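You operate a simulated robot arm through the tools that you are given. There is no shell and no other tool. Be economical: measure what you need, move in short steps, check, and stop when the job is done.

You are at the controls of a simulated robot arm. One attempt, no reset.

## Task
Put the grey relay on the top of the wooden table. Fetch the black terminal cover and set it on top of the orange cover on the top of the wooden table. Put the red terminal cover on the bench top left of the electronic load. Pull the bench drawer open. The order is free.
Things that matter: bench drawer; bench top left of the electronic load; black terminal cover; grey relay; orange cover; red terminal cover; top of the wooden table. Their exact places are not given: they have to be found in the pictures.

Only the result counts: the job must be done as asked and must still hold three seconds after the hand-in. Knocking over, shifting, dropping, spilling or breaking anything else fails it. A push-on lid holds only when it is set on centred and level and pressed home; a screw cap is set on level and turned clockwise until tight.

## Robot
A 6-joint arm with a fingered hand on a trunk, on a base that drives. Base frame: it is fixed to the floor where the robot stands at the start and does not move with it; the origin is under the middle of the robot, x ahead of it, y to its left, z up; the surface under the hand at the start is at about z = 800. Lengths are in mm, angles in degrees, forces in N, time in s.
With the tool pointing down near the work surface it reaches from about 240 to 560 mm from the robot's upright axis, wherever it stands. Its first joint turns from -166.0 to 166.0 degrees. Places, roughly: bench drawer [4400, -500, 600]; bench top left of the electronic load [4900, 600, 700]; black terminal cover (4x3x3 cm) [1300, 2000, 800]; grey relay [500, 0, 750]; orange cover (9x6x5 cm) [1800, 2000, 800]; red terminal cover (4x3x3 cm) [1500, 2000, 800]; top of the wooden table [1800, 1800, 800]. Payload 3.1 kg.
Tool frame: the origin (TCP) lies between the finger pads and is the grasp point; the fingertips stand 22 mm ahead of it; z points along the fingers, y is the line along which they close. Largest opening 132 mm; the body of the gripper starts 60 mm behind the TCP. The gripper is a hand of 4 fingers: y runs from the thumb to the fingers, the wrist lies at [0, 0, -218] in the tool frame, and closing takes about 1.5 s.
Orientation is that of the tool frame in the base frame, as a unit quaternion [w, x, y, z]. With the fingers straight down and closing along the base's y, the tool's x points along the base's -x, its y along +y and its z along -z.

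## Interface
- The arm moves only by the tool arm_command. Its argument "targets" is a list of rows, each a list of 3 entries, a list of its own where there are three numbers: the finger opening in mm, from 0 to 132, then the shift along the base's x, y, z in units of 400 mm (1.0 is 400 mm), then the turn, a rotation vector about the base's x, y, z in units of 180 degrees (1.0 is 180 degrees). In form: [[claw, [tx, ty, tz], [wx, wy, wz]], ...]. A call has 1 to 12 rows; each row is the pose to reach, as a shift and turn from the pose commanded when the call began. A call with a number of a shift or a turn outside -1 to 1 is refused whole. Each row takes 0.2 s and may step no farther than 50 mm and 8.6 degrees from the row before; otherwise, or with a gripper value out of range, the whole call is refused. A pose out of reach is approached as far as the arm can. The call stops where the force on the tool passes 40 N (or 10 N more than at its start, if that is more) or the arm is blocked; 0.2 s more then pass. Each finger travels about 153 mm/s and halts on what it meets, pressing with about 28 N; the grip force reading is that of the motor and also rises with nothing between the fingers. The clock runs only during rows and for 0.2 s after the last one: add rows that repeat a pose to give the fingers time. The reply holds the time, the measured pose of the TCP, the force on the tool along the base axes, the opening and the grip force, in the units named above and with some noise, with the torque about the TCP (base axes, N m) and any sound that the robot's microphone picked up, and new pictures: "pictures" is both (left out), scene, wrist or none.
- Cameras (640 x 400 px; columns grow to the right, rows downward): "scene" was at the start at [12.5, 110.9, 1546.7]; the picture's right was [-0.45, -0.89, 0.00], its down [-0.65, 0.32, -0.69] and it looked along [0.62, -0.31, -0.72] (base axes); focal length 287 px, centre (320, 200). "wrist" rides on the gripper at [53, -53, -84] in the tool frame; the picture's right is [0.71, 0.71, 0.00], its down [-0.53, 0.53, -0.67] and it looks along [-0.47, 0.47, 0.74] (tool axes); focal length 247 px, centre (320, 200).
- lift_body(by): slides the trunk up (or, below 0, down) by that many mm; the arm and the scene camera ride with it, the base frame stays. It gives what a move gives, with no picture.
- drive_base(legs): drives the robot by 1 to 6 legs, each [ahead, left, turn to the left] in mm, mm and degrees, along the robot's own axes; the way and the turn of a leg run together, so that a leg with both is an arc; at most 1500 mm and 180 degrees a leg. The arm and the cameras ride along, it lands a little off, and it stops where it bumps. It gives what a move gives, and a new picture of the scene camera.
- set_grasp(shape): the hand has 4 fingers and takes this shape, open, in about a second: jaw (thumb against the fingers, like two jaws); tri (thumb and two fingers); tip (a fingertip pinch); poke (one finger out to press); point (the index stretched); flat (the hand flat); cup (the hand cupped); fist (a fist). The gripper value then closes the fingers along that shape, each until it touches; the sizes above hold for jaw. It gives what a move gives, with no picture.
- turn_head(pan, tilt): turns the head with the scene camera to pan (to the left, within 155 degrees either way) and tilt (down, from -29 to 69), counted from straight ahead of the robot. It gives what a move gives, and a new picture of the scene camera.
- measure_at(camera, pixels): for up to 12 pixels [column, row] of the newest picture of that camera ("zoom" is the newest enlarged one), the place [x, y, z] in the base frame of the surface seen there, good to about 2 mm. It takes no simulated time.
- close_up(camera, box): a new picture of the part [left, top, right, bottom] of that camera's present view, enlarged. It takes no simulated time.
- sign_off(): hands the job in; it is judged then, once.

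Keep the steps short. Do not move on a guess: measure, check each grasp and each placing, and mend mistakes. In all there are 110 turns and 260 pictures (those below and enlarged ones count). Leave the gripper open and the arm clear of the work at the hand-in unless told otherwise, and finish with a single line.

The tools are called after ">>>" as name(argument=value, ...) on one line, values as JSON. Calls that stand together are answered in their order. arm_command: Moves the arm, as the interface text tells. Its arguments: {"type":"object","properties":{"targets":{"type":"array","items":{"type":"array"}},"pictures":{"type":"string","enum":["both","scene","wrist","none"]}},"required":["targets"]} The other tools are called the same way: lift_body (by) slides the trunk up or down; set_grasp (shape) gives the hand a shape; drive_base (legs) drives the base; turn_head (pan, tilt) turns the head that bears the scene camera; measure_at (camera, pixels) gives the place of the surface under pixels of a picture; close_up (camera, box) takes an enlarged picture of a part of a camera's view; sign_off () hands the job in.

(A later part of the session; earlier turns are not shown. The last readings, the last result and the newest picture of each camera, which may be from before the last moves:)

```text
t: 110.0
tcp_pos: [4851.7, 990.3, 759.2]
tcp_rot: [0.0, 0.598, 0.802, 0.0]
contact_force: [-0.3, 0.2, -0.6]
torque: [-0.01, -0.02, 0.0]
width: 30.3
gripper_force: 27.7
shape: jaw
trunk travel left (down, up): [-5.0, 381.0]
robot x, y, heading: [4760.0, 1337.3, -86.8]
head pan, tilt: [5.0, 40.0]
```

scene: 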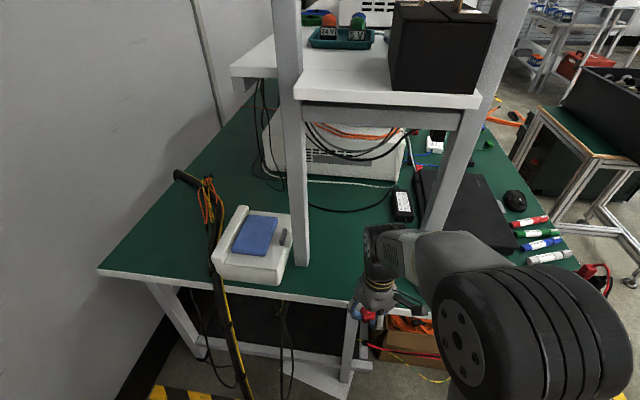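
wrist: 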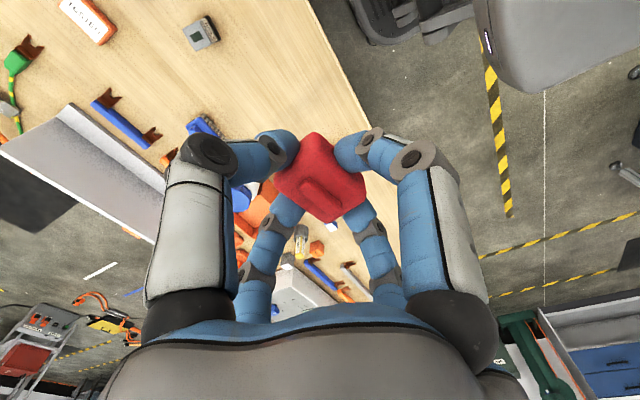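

>>> measure_at(camera="scene", pixels=[[500, 268], [440, 285], [440, 235], [400, 232], [375, 230], [385, 255], [470, 262], [372, 290], [540, 275], [440, 200], [450, 170]])

```text
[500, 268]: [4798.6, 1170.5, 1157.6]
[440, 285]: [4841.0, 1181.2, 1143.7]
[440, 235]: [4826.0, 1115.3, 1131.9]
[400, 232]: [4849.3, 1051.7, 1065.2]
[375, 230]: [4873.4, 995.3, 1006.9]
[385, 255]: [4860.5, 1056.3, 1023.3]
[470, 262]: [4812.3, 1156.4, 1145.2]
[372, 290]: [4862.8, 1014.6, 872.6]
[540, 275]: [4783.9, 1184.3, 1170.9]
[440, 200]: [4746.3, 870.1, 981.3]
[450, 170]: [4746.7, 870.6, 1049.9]
```

The forearm would be at z≈1065 where the shelf end (1150) and crossbar (1115) are, so that's clear. I'll drive the remaining 140 mm.

>>> drive_base(legs=[[140, 0, 0]])

>>> turn_head(pan=5, tilt=35)

>>> close_up(camera="wrist", box=[0, 0, 640, 400])

```text
t: 111.3
tcp_pos: [4859.3, 848.4, 758.3]
tcp_rot: [-0.001, 0.599, 0.8, 0.002]
contact_force: [-0.4, -0.2, 0.0]
torque: [0.01, 0.0, 0.03]
width: 30.2
gripper_force: 28.1
shape: jaw
trunk travel left (down, up): [-5.0, 381.0]
robot x, y, heading: [4764.6, 1197.8, -87.0]
head pan, tilt: [5.0, 40.0]
```

scene: 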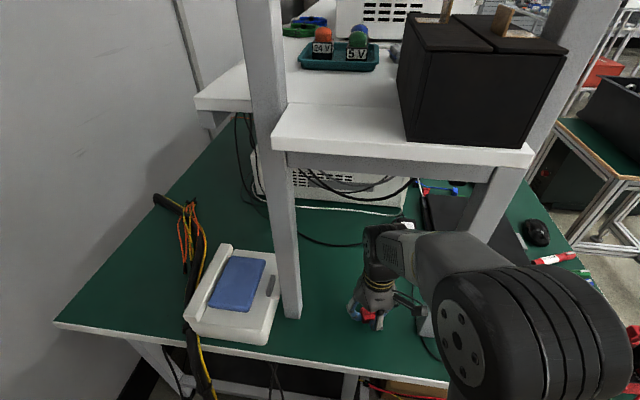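

```text
t: 112.0
tcp_pos: [4858.5, 851.0, 759.1]
tcp_rot: [0.001, 0.598, 0.801, 0.0]
contact_force: [-0.2, -0.2, -0.1]
torque: [-0.03, 0.01, -0.02]
width: 30.2
gripper_force: 28.0
shape: jaw
trunk travel left (down, up): [-5.0, 381.0]
robot x, y, heading: [4766.7, 1195.7, -86.9]
head pan, tilt: [5.0, 35.0]
```

scene: 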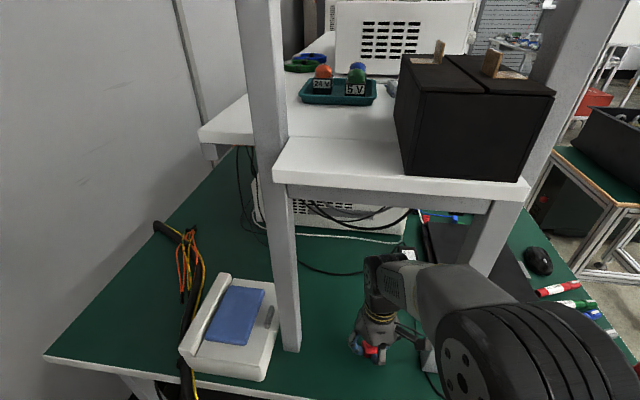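

```text
1.00 times, centred on (320, 200) of wrist (not enlarged: the box is as wide or as high as the picture)
```

zoom: 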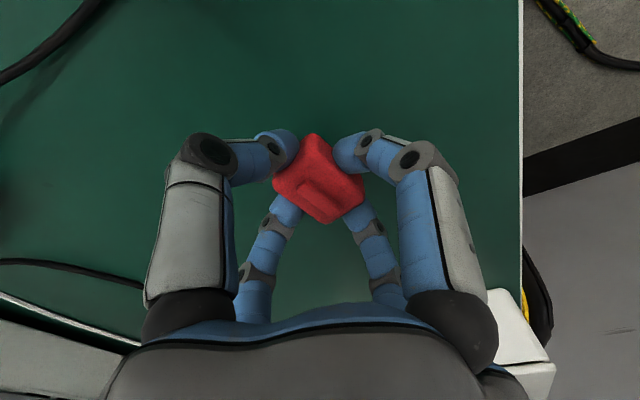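

>>> measure_at(camera="wrist", pixels=[[40, 45], [90, 8], [5, 80], [60, 262], [130, 280], [250, 60]])

>>> close_up(camera="scene", box=[280, 160, 460, 380])

```text
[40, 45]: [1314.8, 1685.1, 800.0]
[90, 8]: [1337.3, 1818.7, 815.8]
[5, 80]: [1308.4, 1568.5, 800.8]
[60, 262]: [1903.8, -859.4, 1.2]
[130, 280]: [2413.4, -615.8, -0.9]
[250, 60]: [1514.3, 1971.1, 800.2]
```

```text
1.82 times, centred on (370, 270) of scene
```

zoom: 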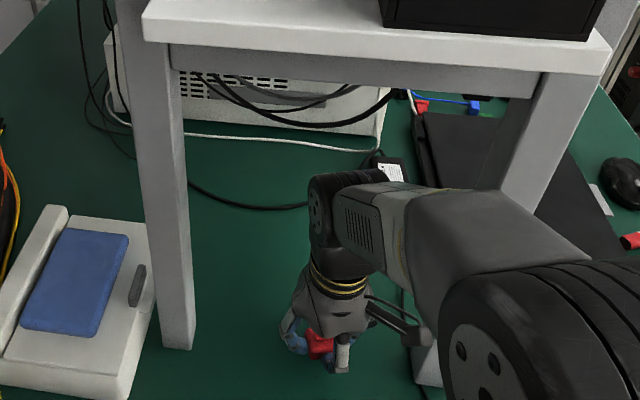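

The wrist measurement used an old picture. I'll apply the 8° roll here (wrist to x≈4820) and get a fresh wrist picture.

>>> arm_command(targets=[[10, [-0.01, 0, 0], [0, -0.022, 0]], [10, [-0.0225, 0, 0], [0, -0.0444, 0]]])

>>> measure_at(camera="scene", pixels=[[385, 258], [375, 262], [398, 262], [410, 262], [430, 275], [400, 285]])

```text
t: 112.6
tcp_pos: [4848.1, 850.4, 758.4]
tcp_rot: [0.056, 0.597, 0.799, 0.044]
contact_force: [0.9, -0.3, -0.5]
torque: [0.02, 0.01, 0.03]
width: 30.0
gripper_force: 28.0
shape: jaw
trunk travel left (down, up): [-5.0, 381.0]
robot x, y, heading: [4766.7, 1194.6, -87.0]
head pan, tilt: [5.0, 35.0]
```

scene: 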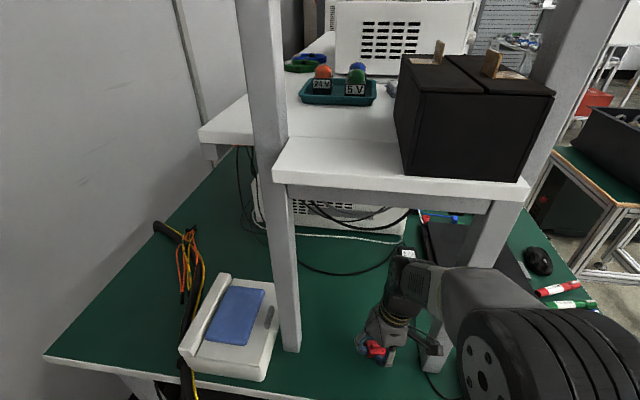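
wrist: 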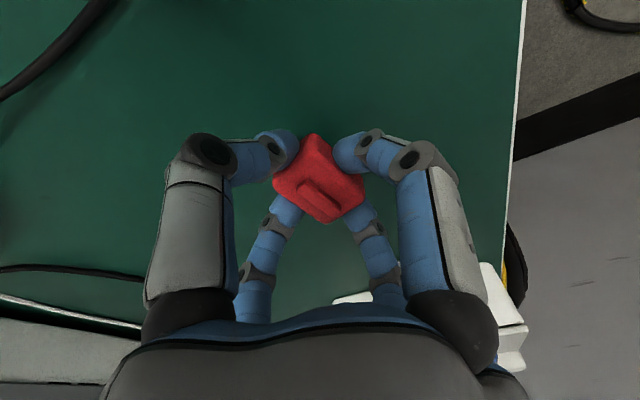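

```text
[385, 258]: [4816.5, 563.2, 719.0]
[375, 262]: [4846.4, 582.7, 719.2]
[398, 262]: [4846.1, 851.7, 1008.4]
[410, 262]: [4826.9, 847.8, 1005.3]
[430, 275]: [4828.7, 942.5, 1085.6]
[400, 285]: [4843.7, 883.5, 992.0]
```

Wrist spans about x 4782–4850, top z≈1008, so crossing under the cable loop (y≈775) needs a little more margin. I'll add 8° pitch (wrist stays back), shift 8 mm to -x, and advance in steps, checking.

>>> arm_command(targets=[[10, [0, -0.06, 0], [-0.022, 0, 0]], [10, [-0.01, -0.11, 0], [-0.0444, 0, 0]], [10, [-0.02, -0.16, 0], [-0.0444, 0, 0]], [10, [-0.02, -0.22, 0], [-0.0444, 0, 0]]])

>>> close_up(camera="scene", box=[280, 160, 500, 380])

```text
t: 113.0
tcp_pos: [4850.7, 833.6, 756.7]
tcp_rot: [0.071, 0.602, 0.795, 0.024]
contact_force: [4.3, 15.7, 0.3]
torque: [-1.31, 0.43, -1.64]
width: 30.3
gripper_force: 27.6
shape: jaw
trunk travel left (down, up): [-5.0, 381.0]
robot x, y, heading: [4768.3, 1194.0, -86.6]
head pan, tilt: [5.0, 35.0]
stopped in row 2: the force on the tool passed its limit at 46 N (the readings are from after the stop); the commanded pose is now the measured one
```

scene: 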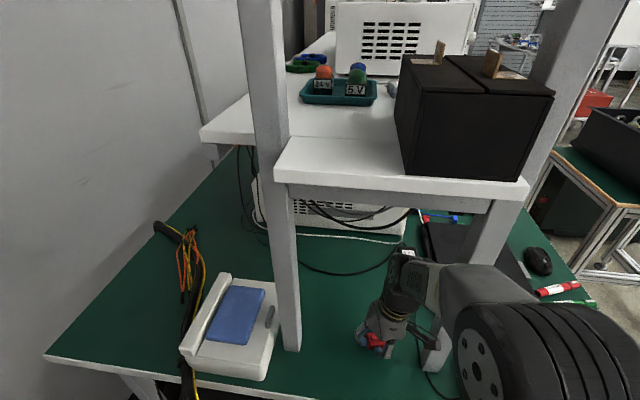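
wrist: 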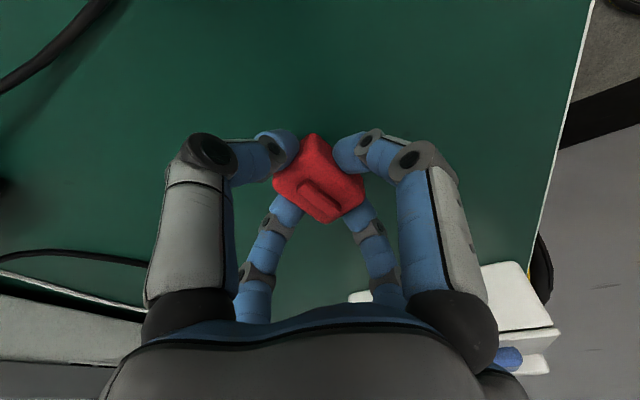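

```text
1.82 times, centred on (390, 270) of scene
```

zoom: 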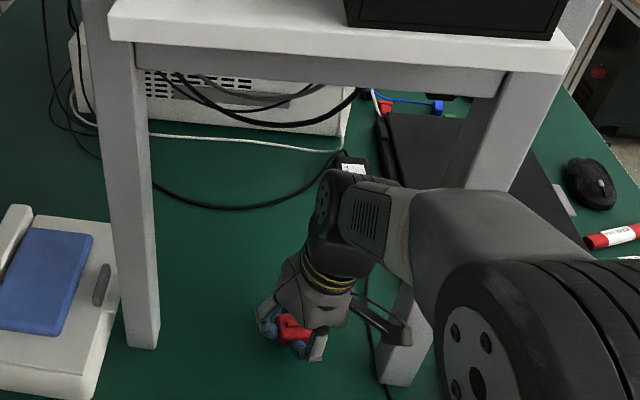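

The wrist camera's bracket touched the right post (stopped at once). I'll back off to +x, set the tool vertical, then yaw the hand so that the bracket points back towards the robot.

>>> arm_command(targets=[[10, [0.03, 0.01, 0], [0, 0, 0]], [10, [0.06, 0.02, 0], [0.0075, 0.0227, 0]], [10, [0.06, 0.03, 0], [0.0151, 0.0454, 0]], [10, [0.06, 0.03, 0], [0.0151, 0.0454, 0]]], pictures="none")

```text
t: 114.0
tcp_pos: [4873.1, 842.2, 756.8]
tcp_rot: [0.003, 0.602, 0.798, -0.003]
contact_force: [-0.3, -0.2, 0.0]
torque: [0.01, 0.01, -0.03]
width: 30.4
gripper_force: 28.2
shape: jaw
trunk travel left (down, up): [-5.0, 381.0]
robot x, y, heading: [4763.9, 1195.5, -86.8]
head pan, tilt: [5.0, 35.0]
```

>>> arm_command(targets=[[10, [0, 0.01, 0], [0, 0, -0.042]], [10, [0, 0.02, 0], [0, 0, -0.084]], [10, [0, 0.02, 0], [0, 0, -0.126]], [10, [0, 0.02, 0], [0, 0, -0.168]], [10, [0, 0.02, 0], [0, 0, -0.21]], [10, [0, 0.02, 0], [0, 0, -0.252]], [10, [0, 0.02, 0], [0, 0, -0.294]], [10, [0, 0.02, 0], [0, 0, -0.333]]])

>>> close_up(camera="scene", box=[280, 160, 500, 380])

```text
t: 115.8
tcp_pos: [4873.2, 851.0, 756.1]
tcp_rot: [0.0, 0.921, 0.39, -0.003]
contact_force: [-0.1, 0.4, 0.3]
torque: [-0.01, 0.03, 0.02]
width: 30.3
gripper_force: 27.9
shape: jaw
trunk travel left (down, up): [-5.0, 381.0]
robot x, y, heading: [4762.7, 1199.1, -86.6]
head pan, tilt: [5.0, 35.0]
```

scene: 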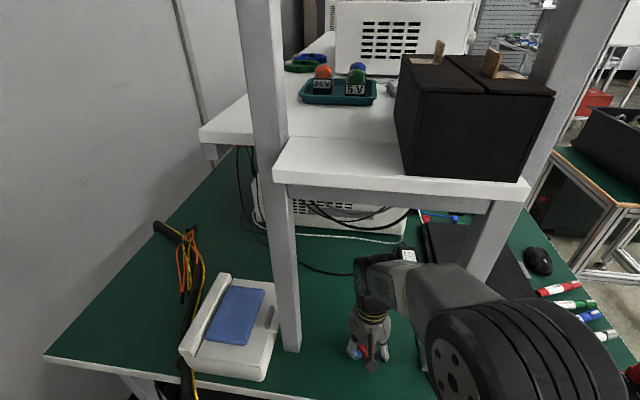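
wrist: 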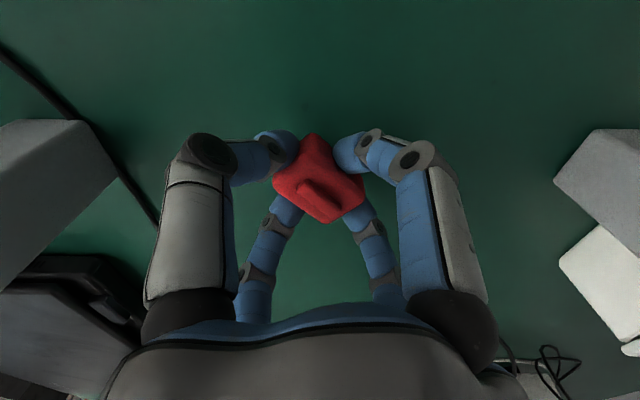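

```text
1.82 times, centred on (390, 270) of scene
```

zoom: 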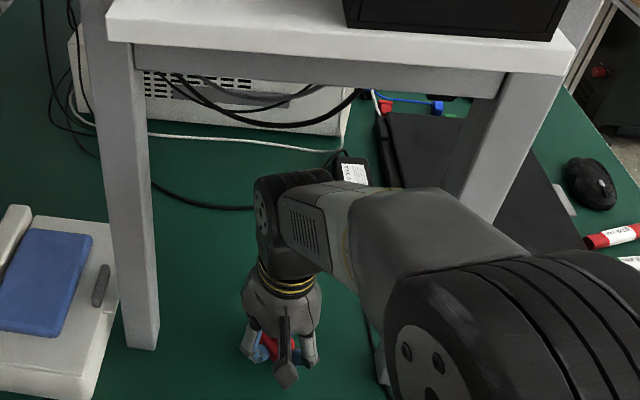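

>>> measure_at(camera="zoom", pixels=[[290, 178], [330, 178], [262, 190], [350, 280], [370, 190], [330, 250], [320, 215], [265, 225]])

>>> measure_at(camera="wrist", pixels=[[60, 85], [110, 155], [155, 222], [85, 125], [115, 160], [560, 185], [250, 40], [450, 60]])

```text
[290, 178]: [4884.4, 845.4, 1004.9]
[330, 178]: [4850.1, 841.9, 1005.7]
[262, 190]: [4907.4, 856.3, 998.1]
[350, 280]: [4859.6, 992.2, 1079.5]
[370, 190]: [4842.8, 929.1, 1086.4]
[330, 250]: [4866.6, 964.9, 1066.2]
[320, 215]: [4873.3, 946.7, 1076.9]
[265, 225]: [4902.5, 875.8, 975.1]
```

```text
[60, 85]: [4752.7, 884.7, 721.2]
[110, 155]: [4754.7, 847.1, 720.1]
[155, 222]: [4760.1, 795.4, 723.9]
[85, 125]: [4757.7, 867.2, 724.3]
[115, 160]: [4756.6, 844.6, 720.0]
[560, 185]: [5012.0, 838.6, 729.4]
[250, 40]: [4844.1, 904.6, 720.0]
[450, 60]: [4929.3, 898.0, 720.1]
```

Everything is clear now. I'll roll 10° and pitch 8° while shifting so that the wrist sits at x≈4811, then advance to y≈800 and check.

>>> arm_command(targets=[[10, [-0.025, 0, 0], [0, -0.028, 0]], [10, [-0.06, 0, 0], [-0.015, -0.0556, 0]], [10, [-0.06, -0.0625, 0], [-0.0444, -0.0556, 0]], [10, [-0.06, -0.125, 0], [-0.0444, -0.0556, 0]]])

>>> close_up(camera="scene", box=[280, 160, 500, 380])

```text
t: 116.8
tcp_pos: [4850.0, 800.6, 756.7]
tcp_rot: [0.099, 0.915, 0.389, 0.049]
contact_force: [0.1, -0.9, -0.2]
torque: [0.0, -0.01, 0.0]
width: 30.1
gripper_force: 27.9
shape: jaw
trunk travel left (down, up): [-5.0, 381.0]
robot x, y, heading: [4765.4, 1197.6, -86.9]
head pan, tilt: [5.0, 35.0]
```

scene: 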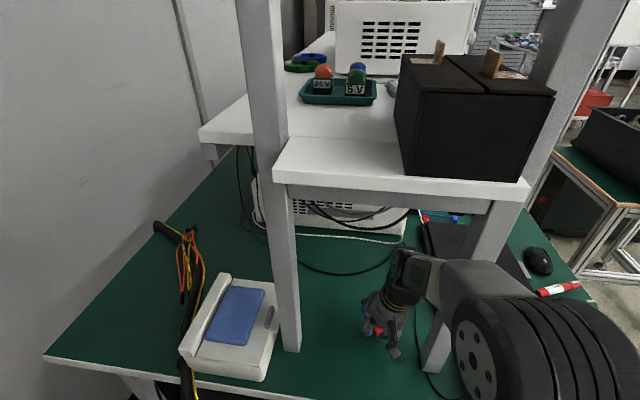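
wrist: 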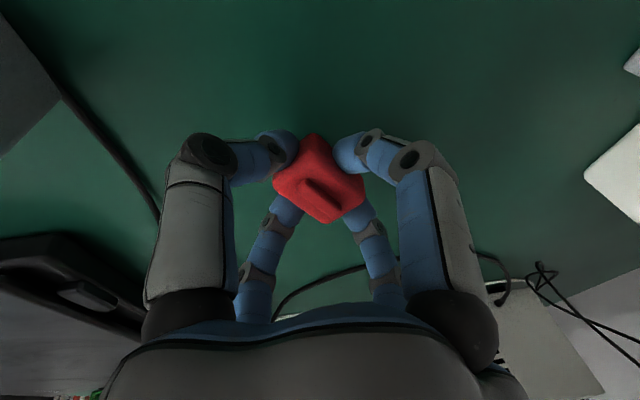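

```text
1.82 times, centred on (390, 270) of scene
```

zoom: 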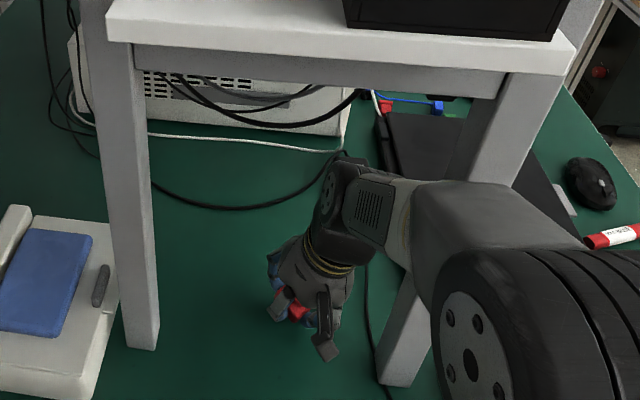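

>>> measure_at(camera="zoom", pixels=[[330, 165], [350, 158], [345, 170], [362, 172], [325, 195], [390, 178], [400, 255], [360, 88], [350, 100], [335, 113], [300, 122], [408, 230]])

```text
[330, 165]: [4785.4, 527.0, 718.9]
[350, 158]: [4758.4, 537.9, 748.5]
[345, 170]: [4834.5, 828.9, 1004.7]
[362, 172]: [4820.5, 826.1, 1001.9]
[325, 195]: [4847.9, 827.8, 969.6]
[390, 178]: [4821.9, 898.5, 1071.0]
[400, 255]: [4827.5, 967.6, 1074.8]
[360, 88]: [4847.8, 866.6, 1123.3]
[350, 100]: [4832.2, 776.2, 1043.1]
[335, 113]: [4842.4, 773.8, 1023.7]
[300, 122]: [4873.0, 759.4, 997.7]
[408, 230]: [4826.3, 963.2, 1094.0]
```

The forearm rises steeply behind the wrist, so going much deeper would meet the cable loop. I'll place the cover at y≈778 now (wrist still clear), then nudge it deeper with an empty, strongly pitched hand. First I'll lower in small steps.

>>> arm_command(targets=[[10, [0, -0.03, 0], [0, 0, 0]], [10, [0, -0.055, 0], [0, 0, 0]], [10, [0, -0.055, -0.006], [0, 0, 0]], [10, [0, -0.055, -0.011], [0, 0, 0]], [10, [0, -0.055, -0.015], [0, 0, 0]]], pictures="none")

```text
t: 118.0
tcp_pos: [4849.2, 779.0, 750.4]
tcp_rot: [0.1, 0.914, 0.389, 0.049]
contact_force: [-0.3, -0.3, 0.2]
torque: [-0.01, 0.03, 0.04]
width: 30.1
gripper_force: 28.1
shape: jaw
trunk travel left (down, up): [-5.0, 381.0]
robot x, y, heading: [4765.6, 1198.0, -86.9]
head pan, tilt: [5.0, 35.0]
```

>>> arm_command(targets=[[10, [0, 0, -0.004], [0, 0, 0]], [10, [0, 0, -0.008], [0, 0, 0]], [10, [0, 0, -0.011], [0, 0, 0]]], pictures="wrist")

```text
t: 118.8
tcp_pos: [4848.2, 778.6, 747.9]
tcp_rot: [0.1, 0.915, 0.389, 0.049]
contact_force: [1.4, -0.5, 13.0]
torque: [0.05, 0.13, 0.0]
width: 30.5
gripper_force: 27.6
shape: jaw
trunk travel left (down, up): [-5.0, 381.0]
robot x, y, heading: [4767.8, 1197.6, -86.8]
head pan, tilt: [5.0, 35.0]
```

wrist: 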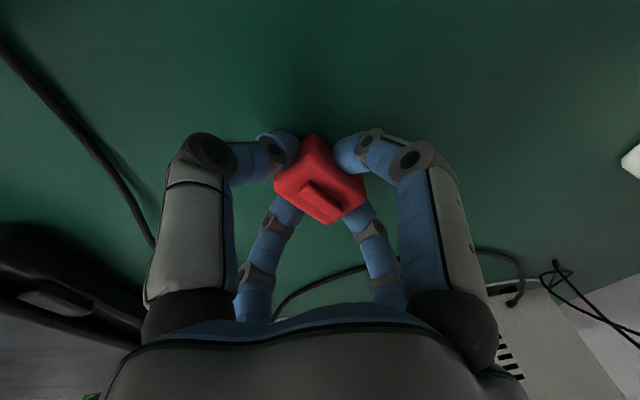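

Contact is 13 N. I'll open slowly, then lift just enough to clear the cover, and pull back.

>>> arm_command(targets=[[36, [0, 0, 0.002], [0, 0, 0]], [46, [0, 0, 0.002], [0, 0, 0]], [56, [0, 0, 0.002], [0, 0, 0]], [62, [0, 0, 0.002], [0, 0, 0]], [62, [-0.005, 0.005, 0.035], [0, 0, 0]], [62, [-0.01, 0.01, 0.075], [0, 0, 0]]])

```text
t: 120.2
tcp_pos: [4844.3, 782.9, 773.7]
tcp_rot: [0.099, 0.915, 0.389, 0.049]
contact_force: [0.0, 0.5, 0.0]
torque: [-0.01, -0.01, -0.02]
width: 61.9
gripper_force: 0.0
shape: jaw
trunk travel left (down, up): [-5.0, 381.0]
robot x, y, heading: [4765.9, 1200.5, -87.0]
head pan, tilt: [5.0, 35.0]
```

scene: 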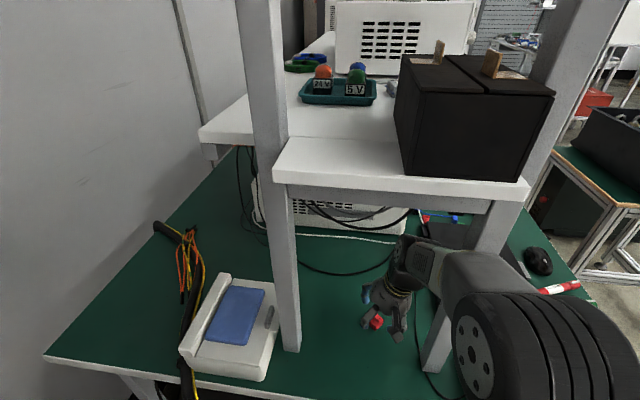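
wrist: 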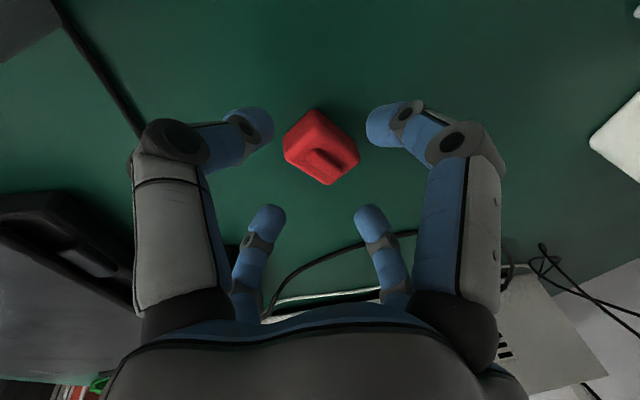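

>>> measure_at(camera="wrist", pixels=[[322, 150], [290, 140], [315, 112], [355, 152], [328, 182], [350, 255], [300, 275], [410, 235], [320, 60]])

>>> close_up(camera="wrist", box=[240, 80, 400, 200])

```text
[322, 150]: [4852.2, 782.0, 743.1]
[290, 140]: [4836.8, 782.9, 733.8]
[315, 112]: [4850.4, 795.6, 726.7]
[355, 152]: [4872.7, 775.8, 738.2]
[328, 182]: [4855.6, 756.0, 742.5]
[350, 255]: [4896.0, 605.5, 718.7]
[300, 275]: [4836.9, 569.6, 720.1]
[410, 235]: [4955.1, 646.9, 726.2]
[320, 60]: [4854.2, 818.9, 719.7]
```

```text
3.33 times, centred on (320, 140) of wrist
```

zoom: 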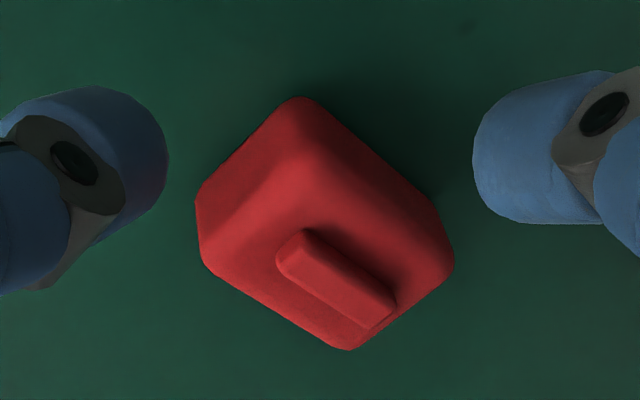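

The red cover stands flat at about (4855,775), off the wires. I'd like it nearer the load's side, so I'll pull back, close the hand, pitch it 30° (wrist stays low and outside), and then push gently.

>>> arm_command(targets=[[62, [0, 0.0125, 0.02], [0, 0, 0]], [62, [0, 0.1, 0.02], [0, 0, 0]], [62, [0.01, 0.2, 0.02], [0, 0, 0]], [40, [0.01, 0.2, 0.02], [-0.0407, 0.0185, -0.005]], [10, [0.01, 0.18, 0.02], [-0.0815, 0.037, -0.0097]], [0, [0.01, 0.15, 0.02], [-0.1222, 0.0556, -0.0145]], [0, [0.01, 0.15, 0.02], [-0.1222, 0.0556, -0.0145]]])

```text
t: 121.8
tcp_pos: [4849.7, 842.1, 784.1]
tcp_rot: [0.239, 0.889, 0.377, -0.107]
contact_force: [0.0, 0.1, -0.5]
torque: [-0.01, -0.01, -0.01]
width: 0.0
gripper_force: 27.5
shape: jaw
trunk travel left (down, up): [-5.0, 381.0]
robot x, y, heading: [4764.5, 1194.8, -86.7]
head pan, tilt: [5.0, 35.0]
```

scene: 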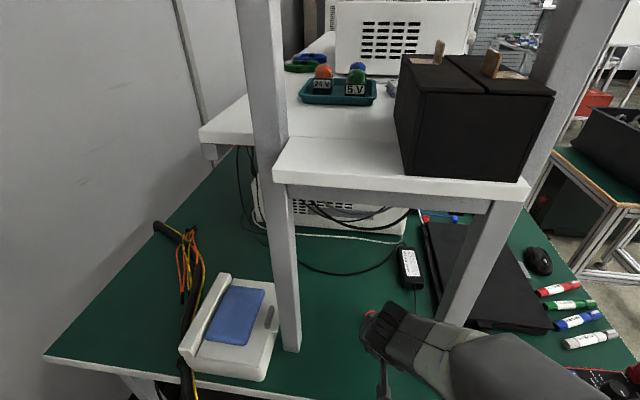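
wrist: 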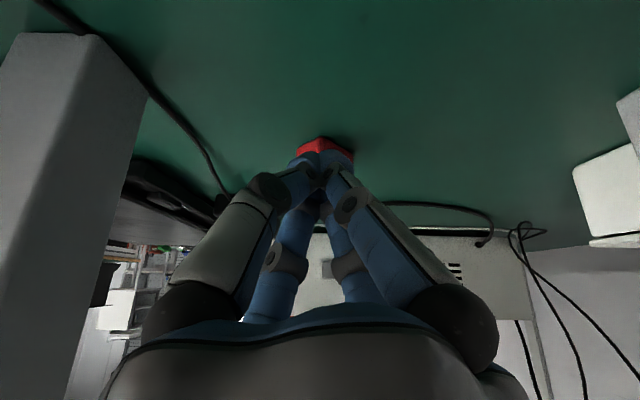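

Pitch is 30° as intended. I'll lower the fingertips to about 4 mm above the bench behind the cover.

>>> arm_command(targets=[[0, [0.01, 0.0, -0.04], [0, 0, 0]], [0, [0.01, 0.0, -0.075], [0, 0, 0]], [0, [0.01, 0, -0.082], [0, 0, 0]]])

>>> close_up(camera="scene", box=[320, 260, 460, 380])

```text
t: 122.6
tcp_pos: [4853.5, 842.4, 750.6]
tcp_rot: [0.238, 0.889, 0.377, -0.106]
contact_force: [0.2, 0.9, -0.2]
torque: [-0.02, -0.01, 0.01]
width: 0.2
gripper_force: 28.2
shape: jaw
trunk travel left (down, up): [-5.0, 381.0]
robot x, y, heading: [4766.8, 1193.5, -87.0]
head pan, tilt: [5.0, 35.0]
```

scene: 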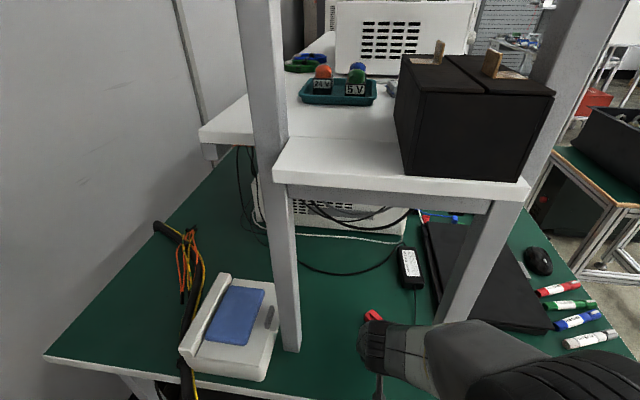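
wrist: 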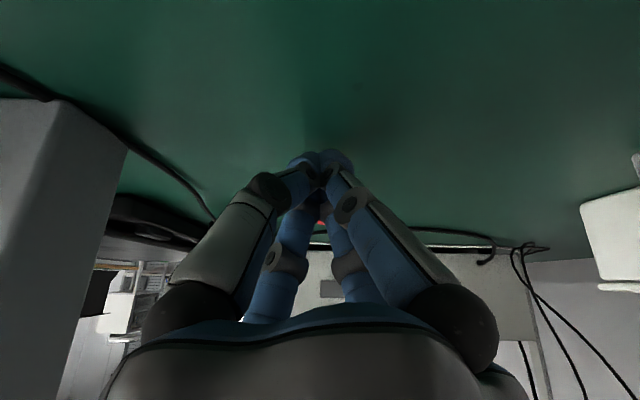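

```text
3.33 times, centred on (390, 320) of scene
```

zoom: 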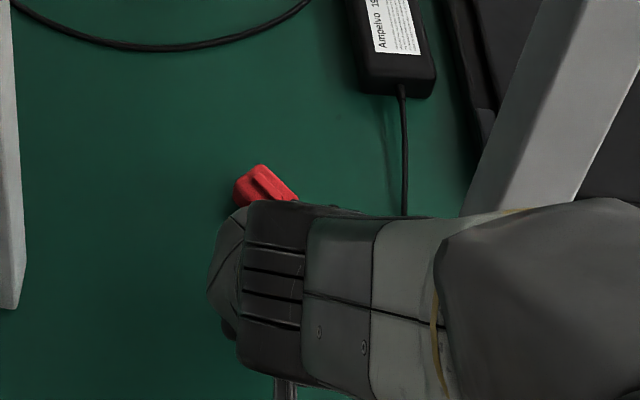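

The cover is visible just ahead of the hand. I'll push 60 mm towards the load in slow steps and check.

>>> arm_command(targets=[[0, [0, -0.03, 0], [0, 0, 0]], [0, [0, -0.06, 0], [0, 0, 0]], [0, [0, -0.08, 0], [0, 0, 0]], [0, [0, -0.1, 0], [0, 0, 0]], [0, [0, -0.12, 0], [0, 0, 0]], [0, [0, -0.14, 0], [0, 0, 0]], [0, [0, -0.16, 0], [0, 0, 0]]], pictures="wrist")

>>> close_up(camera="scene", box=[320, 220, 460, 360])

```text
t: 124.2
tcp_pos: [4853.9, 778.3, 751.7]
tcp_rot: [0.238, 0.888, 0.378, -0.108]
contact_force: [-0.1, 0.1, 0.0]
torque: [-0.01, 0.01, 0.06]
width: 0.0
gripper_force: 28.4
shape: jaw
trunk travel left (down, up): [-5.0, 381.0]
robot x, y, heading: [4764.8, 1200.2, -86.8]
head pan, tilt: [5.0, 35.0]
```

wrist: 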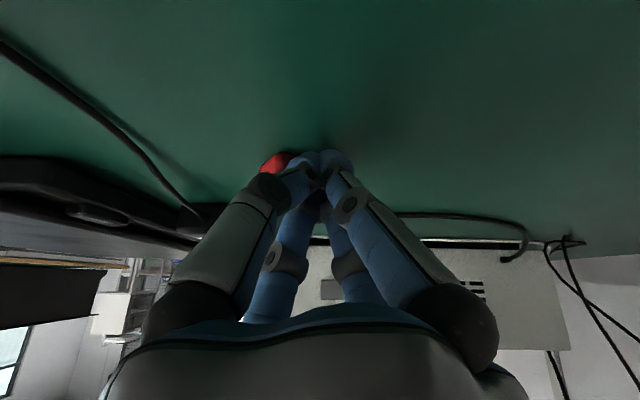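

```text
2.86 times, centred on (390, 290) of scene
```

zoom: 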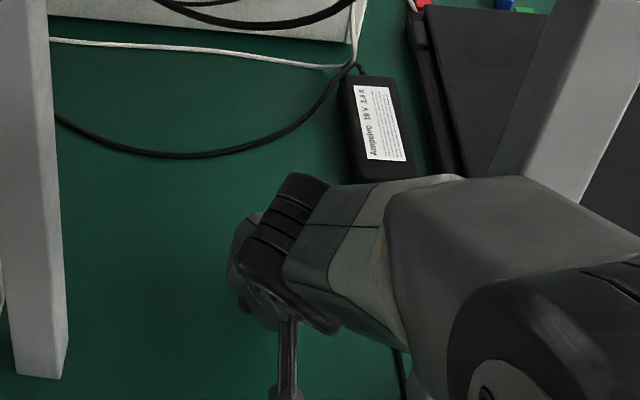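

The cover is slipping to the -x side (wrist 275,162). I'll measure where it is.

>>> measure_at(camera="wrist", pixels=[[272, 160], [265, 165], [283, 155], [180, 205], [150, 160], [315, 160]])

```text
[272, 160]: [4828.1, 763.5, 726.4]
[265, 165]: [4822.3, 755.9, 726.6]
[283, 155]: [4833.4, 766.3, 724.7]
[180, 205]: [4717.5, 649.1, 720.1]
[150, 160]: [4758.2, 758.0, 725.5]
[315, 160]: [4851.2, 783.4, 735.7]
```

>>> arm_command(targets=[[0, [0.0, 0.05, 0], [0, 0, 0]], [0, [0, 0.12, 0.03], [0, 0, 0]], [0, [0, 0.16, 0.09], [0, 0, 0]]])

>>> close_up(camera="scene", box=[320, 240, 460, 360])

```text
t: 125.0
tcp_pos: [4852.3, 841.2, 787.2]
tcp_rot: [0.238, 0.889, 0.377, -0.107]
contact_force: [0.4, -0.1, 0.1]
torque: [0.0, -0.01, 0.01]
width: 0.0
gripper_force: 27.8
shape: jaw
trunk travel left (down, up): [-5.0, 381.0]
robot x, y, heading: [4765.6, 1198.0, -86.8]
head pan, tilt: [5.0, 35.0]
```

scene: 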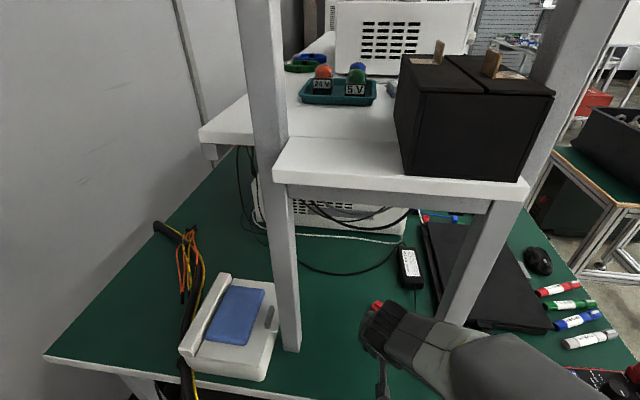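
wrist: 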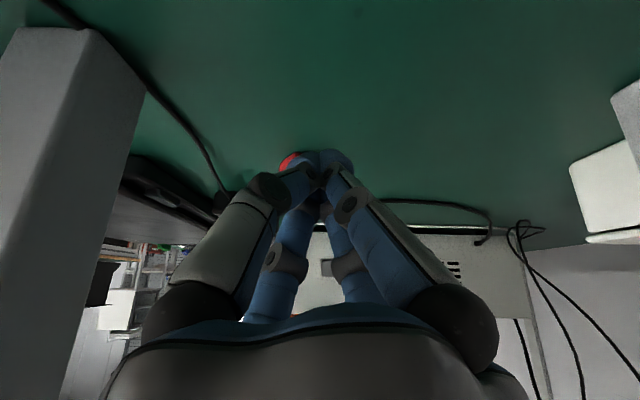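

```text
3.33 times, centred on (390, 300) of scene
```

zoom: 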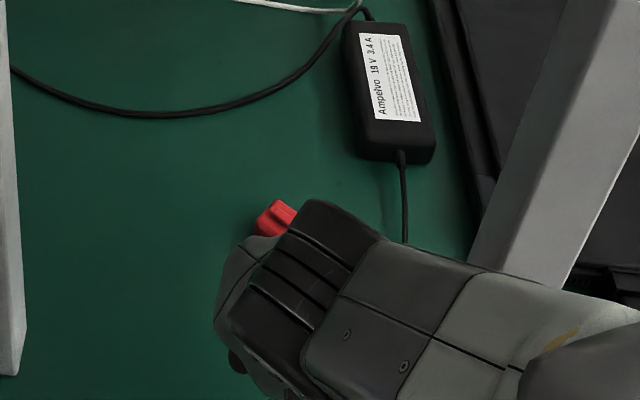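

>>> measure_at(camera="zoom", pixels=[[275, 202], [285, 215], [262, 218], [270, 230], [290, 208], [400, 215], [365, 150]])

```text
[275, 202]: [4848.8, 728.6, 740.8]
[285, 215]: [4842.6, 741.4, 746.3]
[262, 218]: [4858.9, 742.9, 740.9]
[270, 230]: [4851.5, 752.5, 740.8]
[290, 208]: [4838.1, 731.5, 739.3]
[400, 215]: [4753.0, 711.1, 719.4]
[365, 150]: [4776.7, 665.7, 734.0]
```

The cover is now near (4842,745), turned about 45°. A single blunt tip is unstable, so I'll cage the cover: open to 60, come down over it with the two lower rear digits behind it, and drag it forward.

>>> arm_command(targets=[[40, [-0.025, -0.05, 0], [0, 0, 0]], [60, [-0.025, -0.12, 0], [0, 0, 0]], [60, [-0.025, -0.16, 0], [0, 0, 0]], [60, [-0.025, -0.16, -0.03], [0, 0, 0]]])

>>> measure_at(camera="wrist", pixels=[[310, 150], [330, 130], [290, 150], [330, 165]])

```text
t: 126.0
tcp_pos: [4842.8, 777.7, 775.5]
tcp_rot: [0.238, 0.888, 0.378, -0.106]
contact_force: [0.2, 0.0, 0.4]
torque: [0.01, 0.01, 0.03]
width: 59.8
gripper_force: 0.1
shape: jaw
trunk travel left (down, up): [-5.0, 381.0]
robot x, y, heading: [4767.8, 1194.4, -86.6]
head pan, tilt: [5.0, 35.0]
```

scene: 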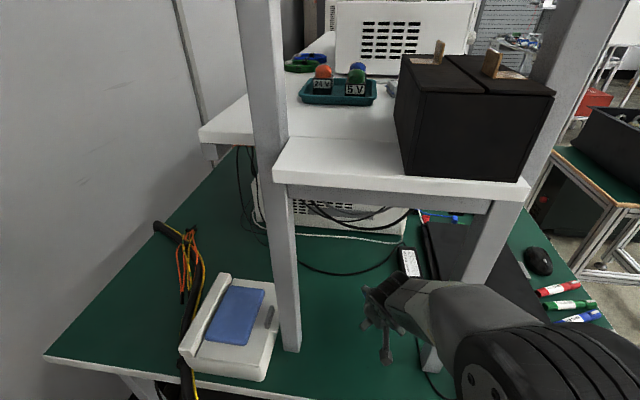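
wrist: 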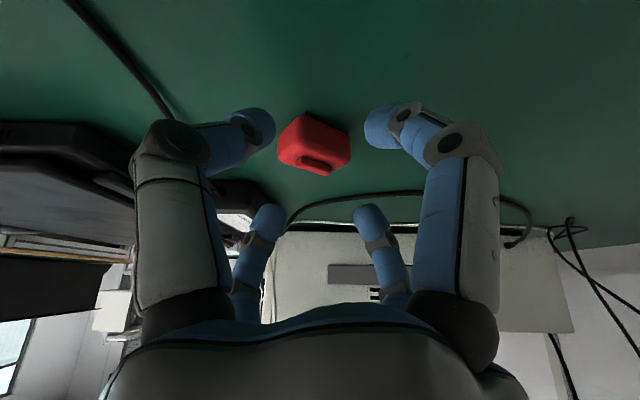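

```text
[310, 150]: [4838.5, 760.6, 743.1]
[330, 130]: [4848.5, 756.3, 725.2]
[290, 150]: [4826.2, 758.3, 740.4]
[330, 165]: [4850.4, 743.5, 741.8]
```

The cover lies squarely between the rear digits. I'll narrow to 34 mm so both rear digits are behind its back face, lower to z≈759, and push slowly 70 mm.

>>> arm_command(targets=[[34, [-0.005, 0.01, 0], [0, 0, 0]], [34, [-0.005, 0.01, 0], [0, 0, 0]], [34, [-0.005, 0.01, -0.04], [0, 0, 0]], [34, [-0.005, -0.02, -0.04], [0, 0, 0]], [34, [-0.005, -0.05, -0.04], [0, 0, 0]], [34, [-0.005, -0.08, -0.04], [0, 0, 0]]], pictures="wrist")

```text
t: 127.4
tcp_pos: [4842.3, 745.0, 758.8]
tcp_rot: [0.238, 0.888, 0.377, -0.108]
contact_force: [0.6, -0.9, -0.1]
torque: [0.0, -0.02, -0.03]
width: 34.3
gripper_force: 0.1
shape: jaw
trunk travel left (down, up): [-5.0, 381.0]
robot x, y, heading: [4764.9, 1197.6, -86.7]
head pan, tilt: [5.0, 35.0]
```

wrist: 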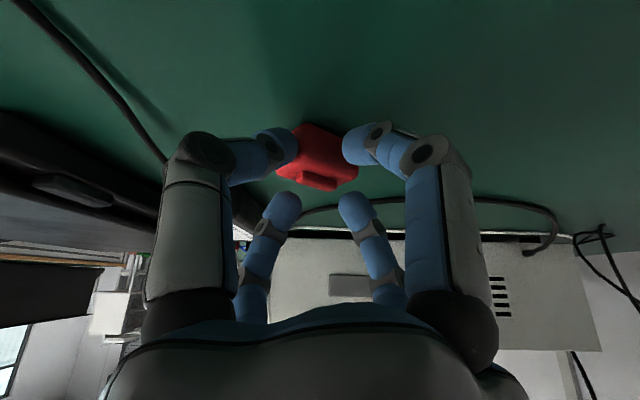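

>>> arm_command(targets=[[34, [0, -0.025, 0], [0, 0, 0]], [34, [0, -0.05, 0], [0, 0, 0]], [34, [0, -0.075, 0], [0, 0, 0]], [34, [0, -0.1, 0], [0, 0, 0]]], pictures="wrist")

>>> measure_at(camera="wrist", pixels=[[320, 150], [305, 180], [350, 178], [320, 130], [340, 205], [300, 215]])

```text
t: 128.4
tcp_pos: [4841.0, 705.1, 759.6]
tcp_rot: [0.238, 0.889, 0.377, -0.106]
contact_force: [0.7, -0.1, 0.2]
torque: [0.02, -0.02, 0.0]
width: 34.6
gripper_force: 0.1
shape: jaw
trunk travel left (down, up): [-5.0, 381.0]
robot x, y, heading: [4767.1, 1195.7, -86.9]
head pan, tilt: [5.0, 35.0]
```

wrist: 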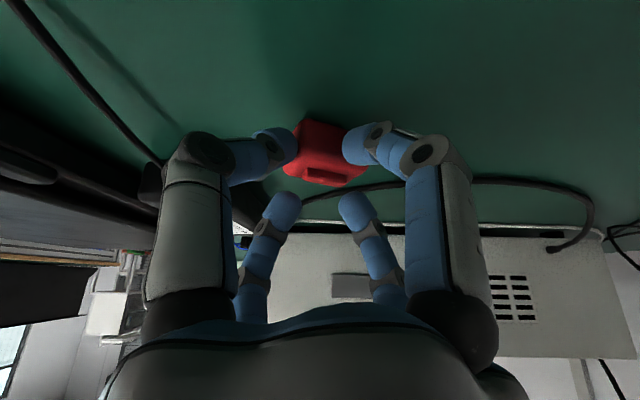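

```text
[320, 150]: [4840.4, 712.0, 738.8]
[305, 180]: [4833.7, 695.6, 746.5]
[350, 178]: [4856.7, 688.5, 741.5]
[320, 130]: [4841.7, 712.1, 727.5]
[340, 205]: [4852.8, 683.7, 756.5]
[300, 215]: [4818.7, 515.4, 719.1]
```

Stable; cover centre is ≈(4842,697). I'll push 20 mm more, then lift and withdraw.

>>> arm_command(targets=[[34, [0, -0.025, 0], [0, 0, 0]], [34, [0, -0.05, 0], [0, 0, 0]], [44, [0, -0.04, 0], [0, 0, 0]], [50, [0, -0.03, 0.01], [0, 0, 0]], [60, [0, -0.02, 0.05], [0, 0, 0]], [60, [0, 0.03, 0.09], [0, 0, 0]]])

>>> measure_at(camera="wrist", pixels=[[320, 150], [305, 180], [350, 178], [320, 130], [320, 165]])

```text
t: 129.8
tcp_pos: [4840.3, 718.6, 795.8]
tcp_rot: [0.238, 0.888, 0.378, -0.107]
contact_force: [1.2, -0.2, 0.4]
torque: [0.03, -0.03, 0.0]
width: 59.7
gripper_force: 0.1
shape: jaw
trunk travel left (down, up): [-5.0, 381.0]
robot x, y, heading: [4761.3, 1191.5, -86.6]
head pan, tilt: [5.0, 35.0]
```

scene: 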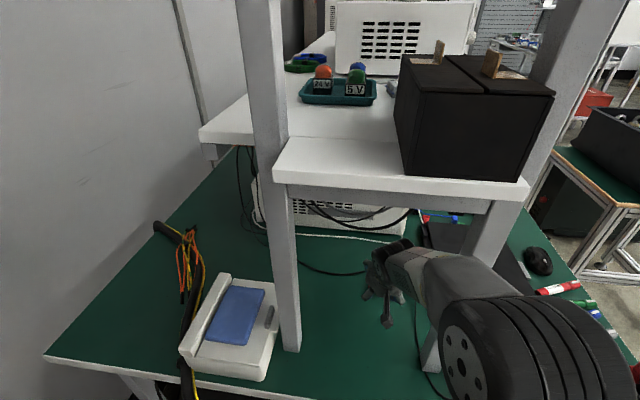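
wrist: 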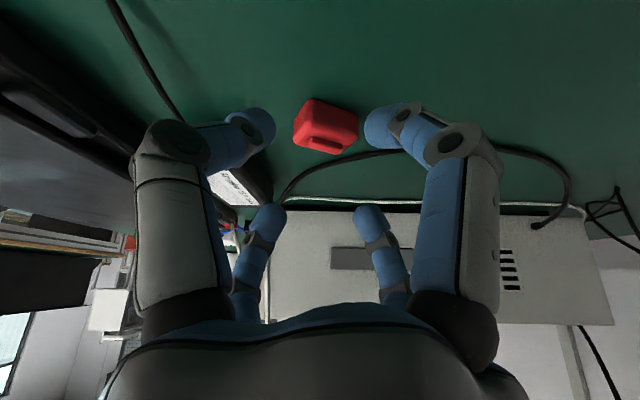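

```text
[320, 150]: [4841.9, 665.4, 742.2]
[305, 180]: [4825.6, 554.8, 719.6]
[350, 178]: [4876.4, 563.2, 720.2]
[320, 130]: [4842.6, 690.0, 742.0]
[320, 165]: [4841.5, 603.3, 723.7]
```

The red cover is at about (4842,677), upright, left of the load and clear of the wire. I'll withdraw the arm and then back the base straight out.

>>> arm_command(targets=[[40, [0.01, 0.1, 0], [0, 0, 0]], [30, [0.02, 0.2, 0], [0, 0, 0]], [30, [0.03, 0.28, 0], [0, 0, 0]]], pictures="none")

>>> drive_base(legs=[[-420, 0, 0]])

>>> close_up(camera="scene", box=[260, 100, 480, 280])

```text
t: 130.6
tcp_pos: [4854.3, 829.7, 796.2]
tcp_rot: [0.238, 0.889, 0.377, -0.106]
contact_force: [-0.3, -0.2, 0.0]
torque: [-0.07, -0.02, 0.04]
width: 30.2
gripper_force: 0.1
shape: jaw
trunk travel left (down, up): [-5.0, 381.0]
robot x, y, heading: [4765.4, 1197.5, -86.9]
head pan, tilt: [5.0, 35.0]
```

```text
t: 133.2
tcp_pos: [4830.8, 1251.4, 795.7]
tcp_rot: [0.238, 0.888, 0.38, -0.106]
contact_force: [0.2, 0.4, -0.9]
torque: [-0.02, -0.01, -0.01]
width: 30.5
gripper_force: 0.1
shape: jaw
trunk travel left (down, up): [-5.0, 381.0]
robot x, y, heading: [4737.8, 1618.2, -86.3]
head pan, tilt: [5.0, 35.0]
```

scene: 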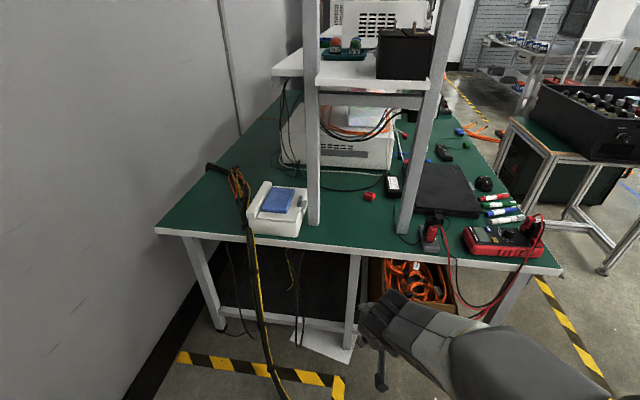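

```text
2.22 times, centred on (370, 190) of scene
```

zoom: 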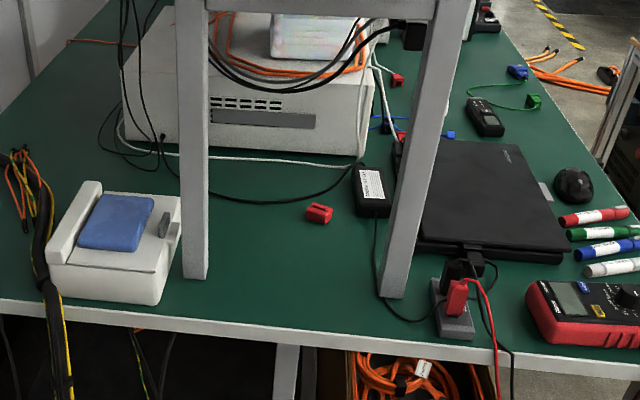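

The red cover stands well. Next is the drawer. I'll raise the trunk again and drive round to the front side to survey the cart and the drawer.

>>> lift_body(by=220)

>>> drive_base(legs=[[300, -1010, 0]])

>>> turn_head(pan=10, tilt=35)

```text
t: 135.6
tcp_pos: [4830.8, 1251.7, 1015.6]
tcp_rot: [0.239, 0.888, 0.379, -0.106]
contact_force: [-0.4, -0.1, -0.4]
torque: [-0.03, -0.02, -0.01]
width: 30.6
gripper_force: 0.1
shape: jaw
trunk travel left (down, up): [-225.0, 161.0]
robot x, y, heading: [4740.0, 1618.4, -86.6]
head pan, tilt: [5.0, 35.0]
```

```text
t: 140.9
tcp_pos: [3842.0, 900.7, 1016.7]
tcp_rot: [0.237, 0.891, 0.371, -0.109]
contact_force: [0.1, -0.4, 0.0]
torque: [0.0, 0.0, 0.0]
width: 30.2
gripper_force: 0.1
shape: jaw
trunk travel left (down, up): [-225.0, 161.0]
robot x, y, heading: [3760.3, 1264.9, -87.5]
head pan, tilt: [5.0, 35.0]
```

scene: 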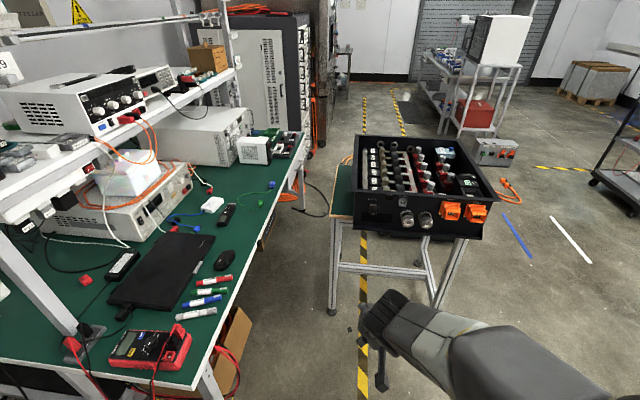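

```text
t: 141.6
tcp_pos: [3842.6, 900.8, 1014.9]
tcp_rot: [0.237, 0.891, 0.371, -0.109]
contact_force: [-0.1, -0.2, -0.1]
torque: [-0.03, 0.01, 0.0]
width: 30.3
gripper_force: 0.0
shape: jaw
trunk travel left (down, up): [-225.0, 161.0]
robot x, y, heading: [3760.6, 1265.0, -87.6]
head pan, tilt: [10.0, 35.0]
```

scene: 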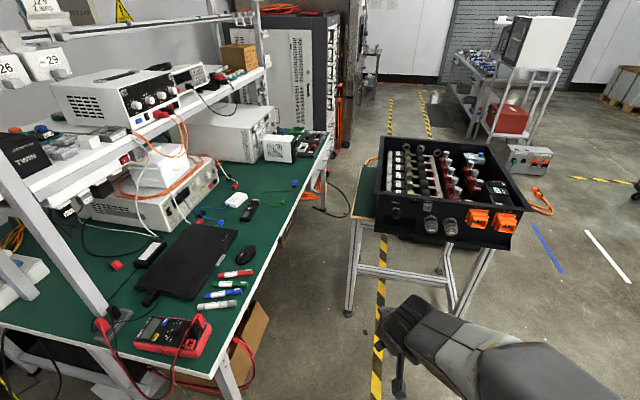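

>>> close_up(camera="scene", box=[80, 80, 300, 240])

>>> measure_at(camera="scene", pixels=[[348, 315], [382, 165], [490, 250], [372, 238], [520, 235], [500, 175], [360, 205], [360, 165], [310, 195], [340, 215], [440, 290], [117, 265]])

```text
2.50 times, centred on (190, 160) of scene
```

zoom: 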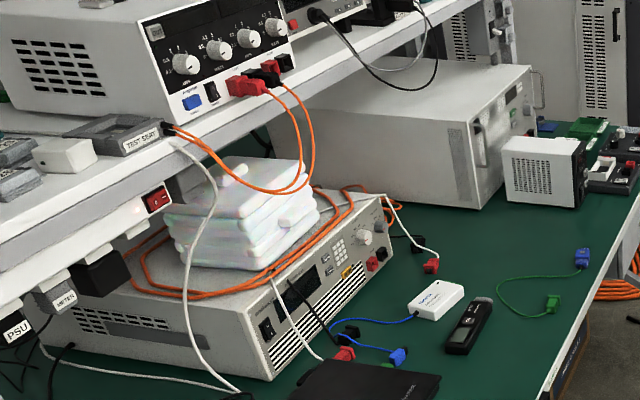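

```text
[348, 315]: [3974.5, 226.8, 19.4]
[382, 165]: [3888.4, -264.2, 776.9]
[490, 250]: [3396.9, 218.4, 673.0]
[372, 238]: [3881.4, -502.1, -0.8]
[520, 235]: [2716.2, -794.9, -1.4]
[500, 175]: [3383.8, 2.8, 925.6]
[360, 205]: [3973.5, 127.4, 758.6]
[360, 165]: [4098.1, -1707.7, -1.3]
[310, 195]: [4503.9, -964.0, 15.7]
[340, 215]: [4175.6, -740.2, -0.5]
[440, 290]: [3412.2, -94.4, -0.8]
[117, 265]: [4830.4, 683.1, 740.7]
```

>>> close_up(camera="scene", box=[165, 165, 225, 210])

>>> close_up(camera="scene", box=[260, 110, 420, 230])

```text
8.89 times, centred on (195, 188) of scene
```

zoom: 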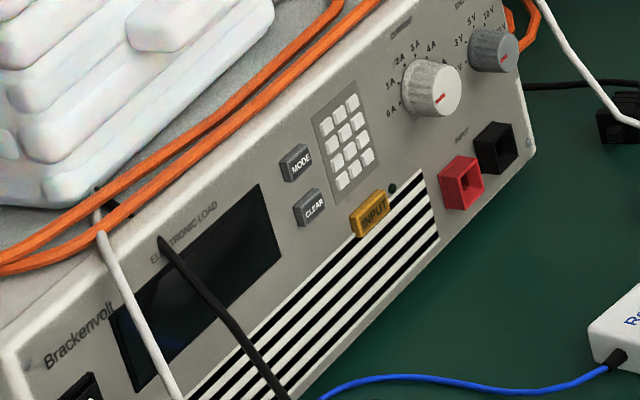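

```text
3.33 times, centred on (340, 170) of scene
```

zoom: 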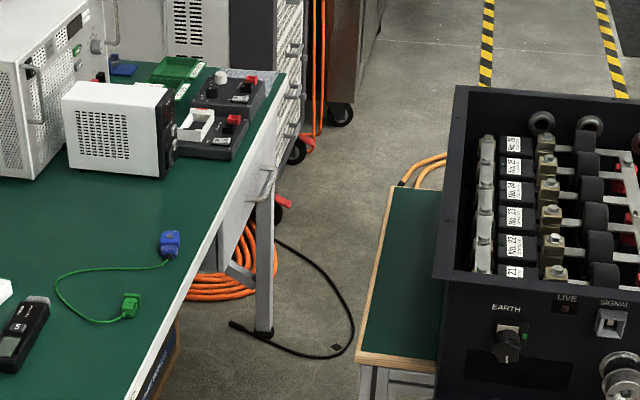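

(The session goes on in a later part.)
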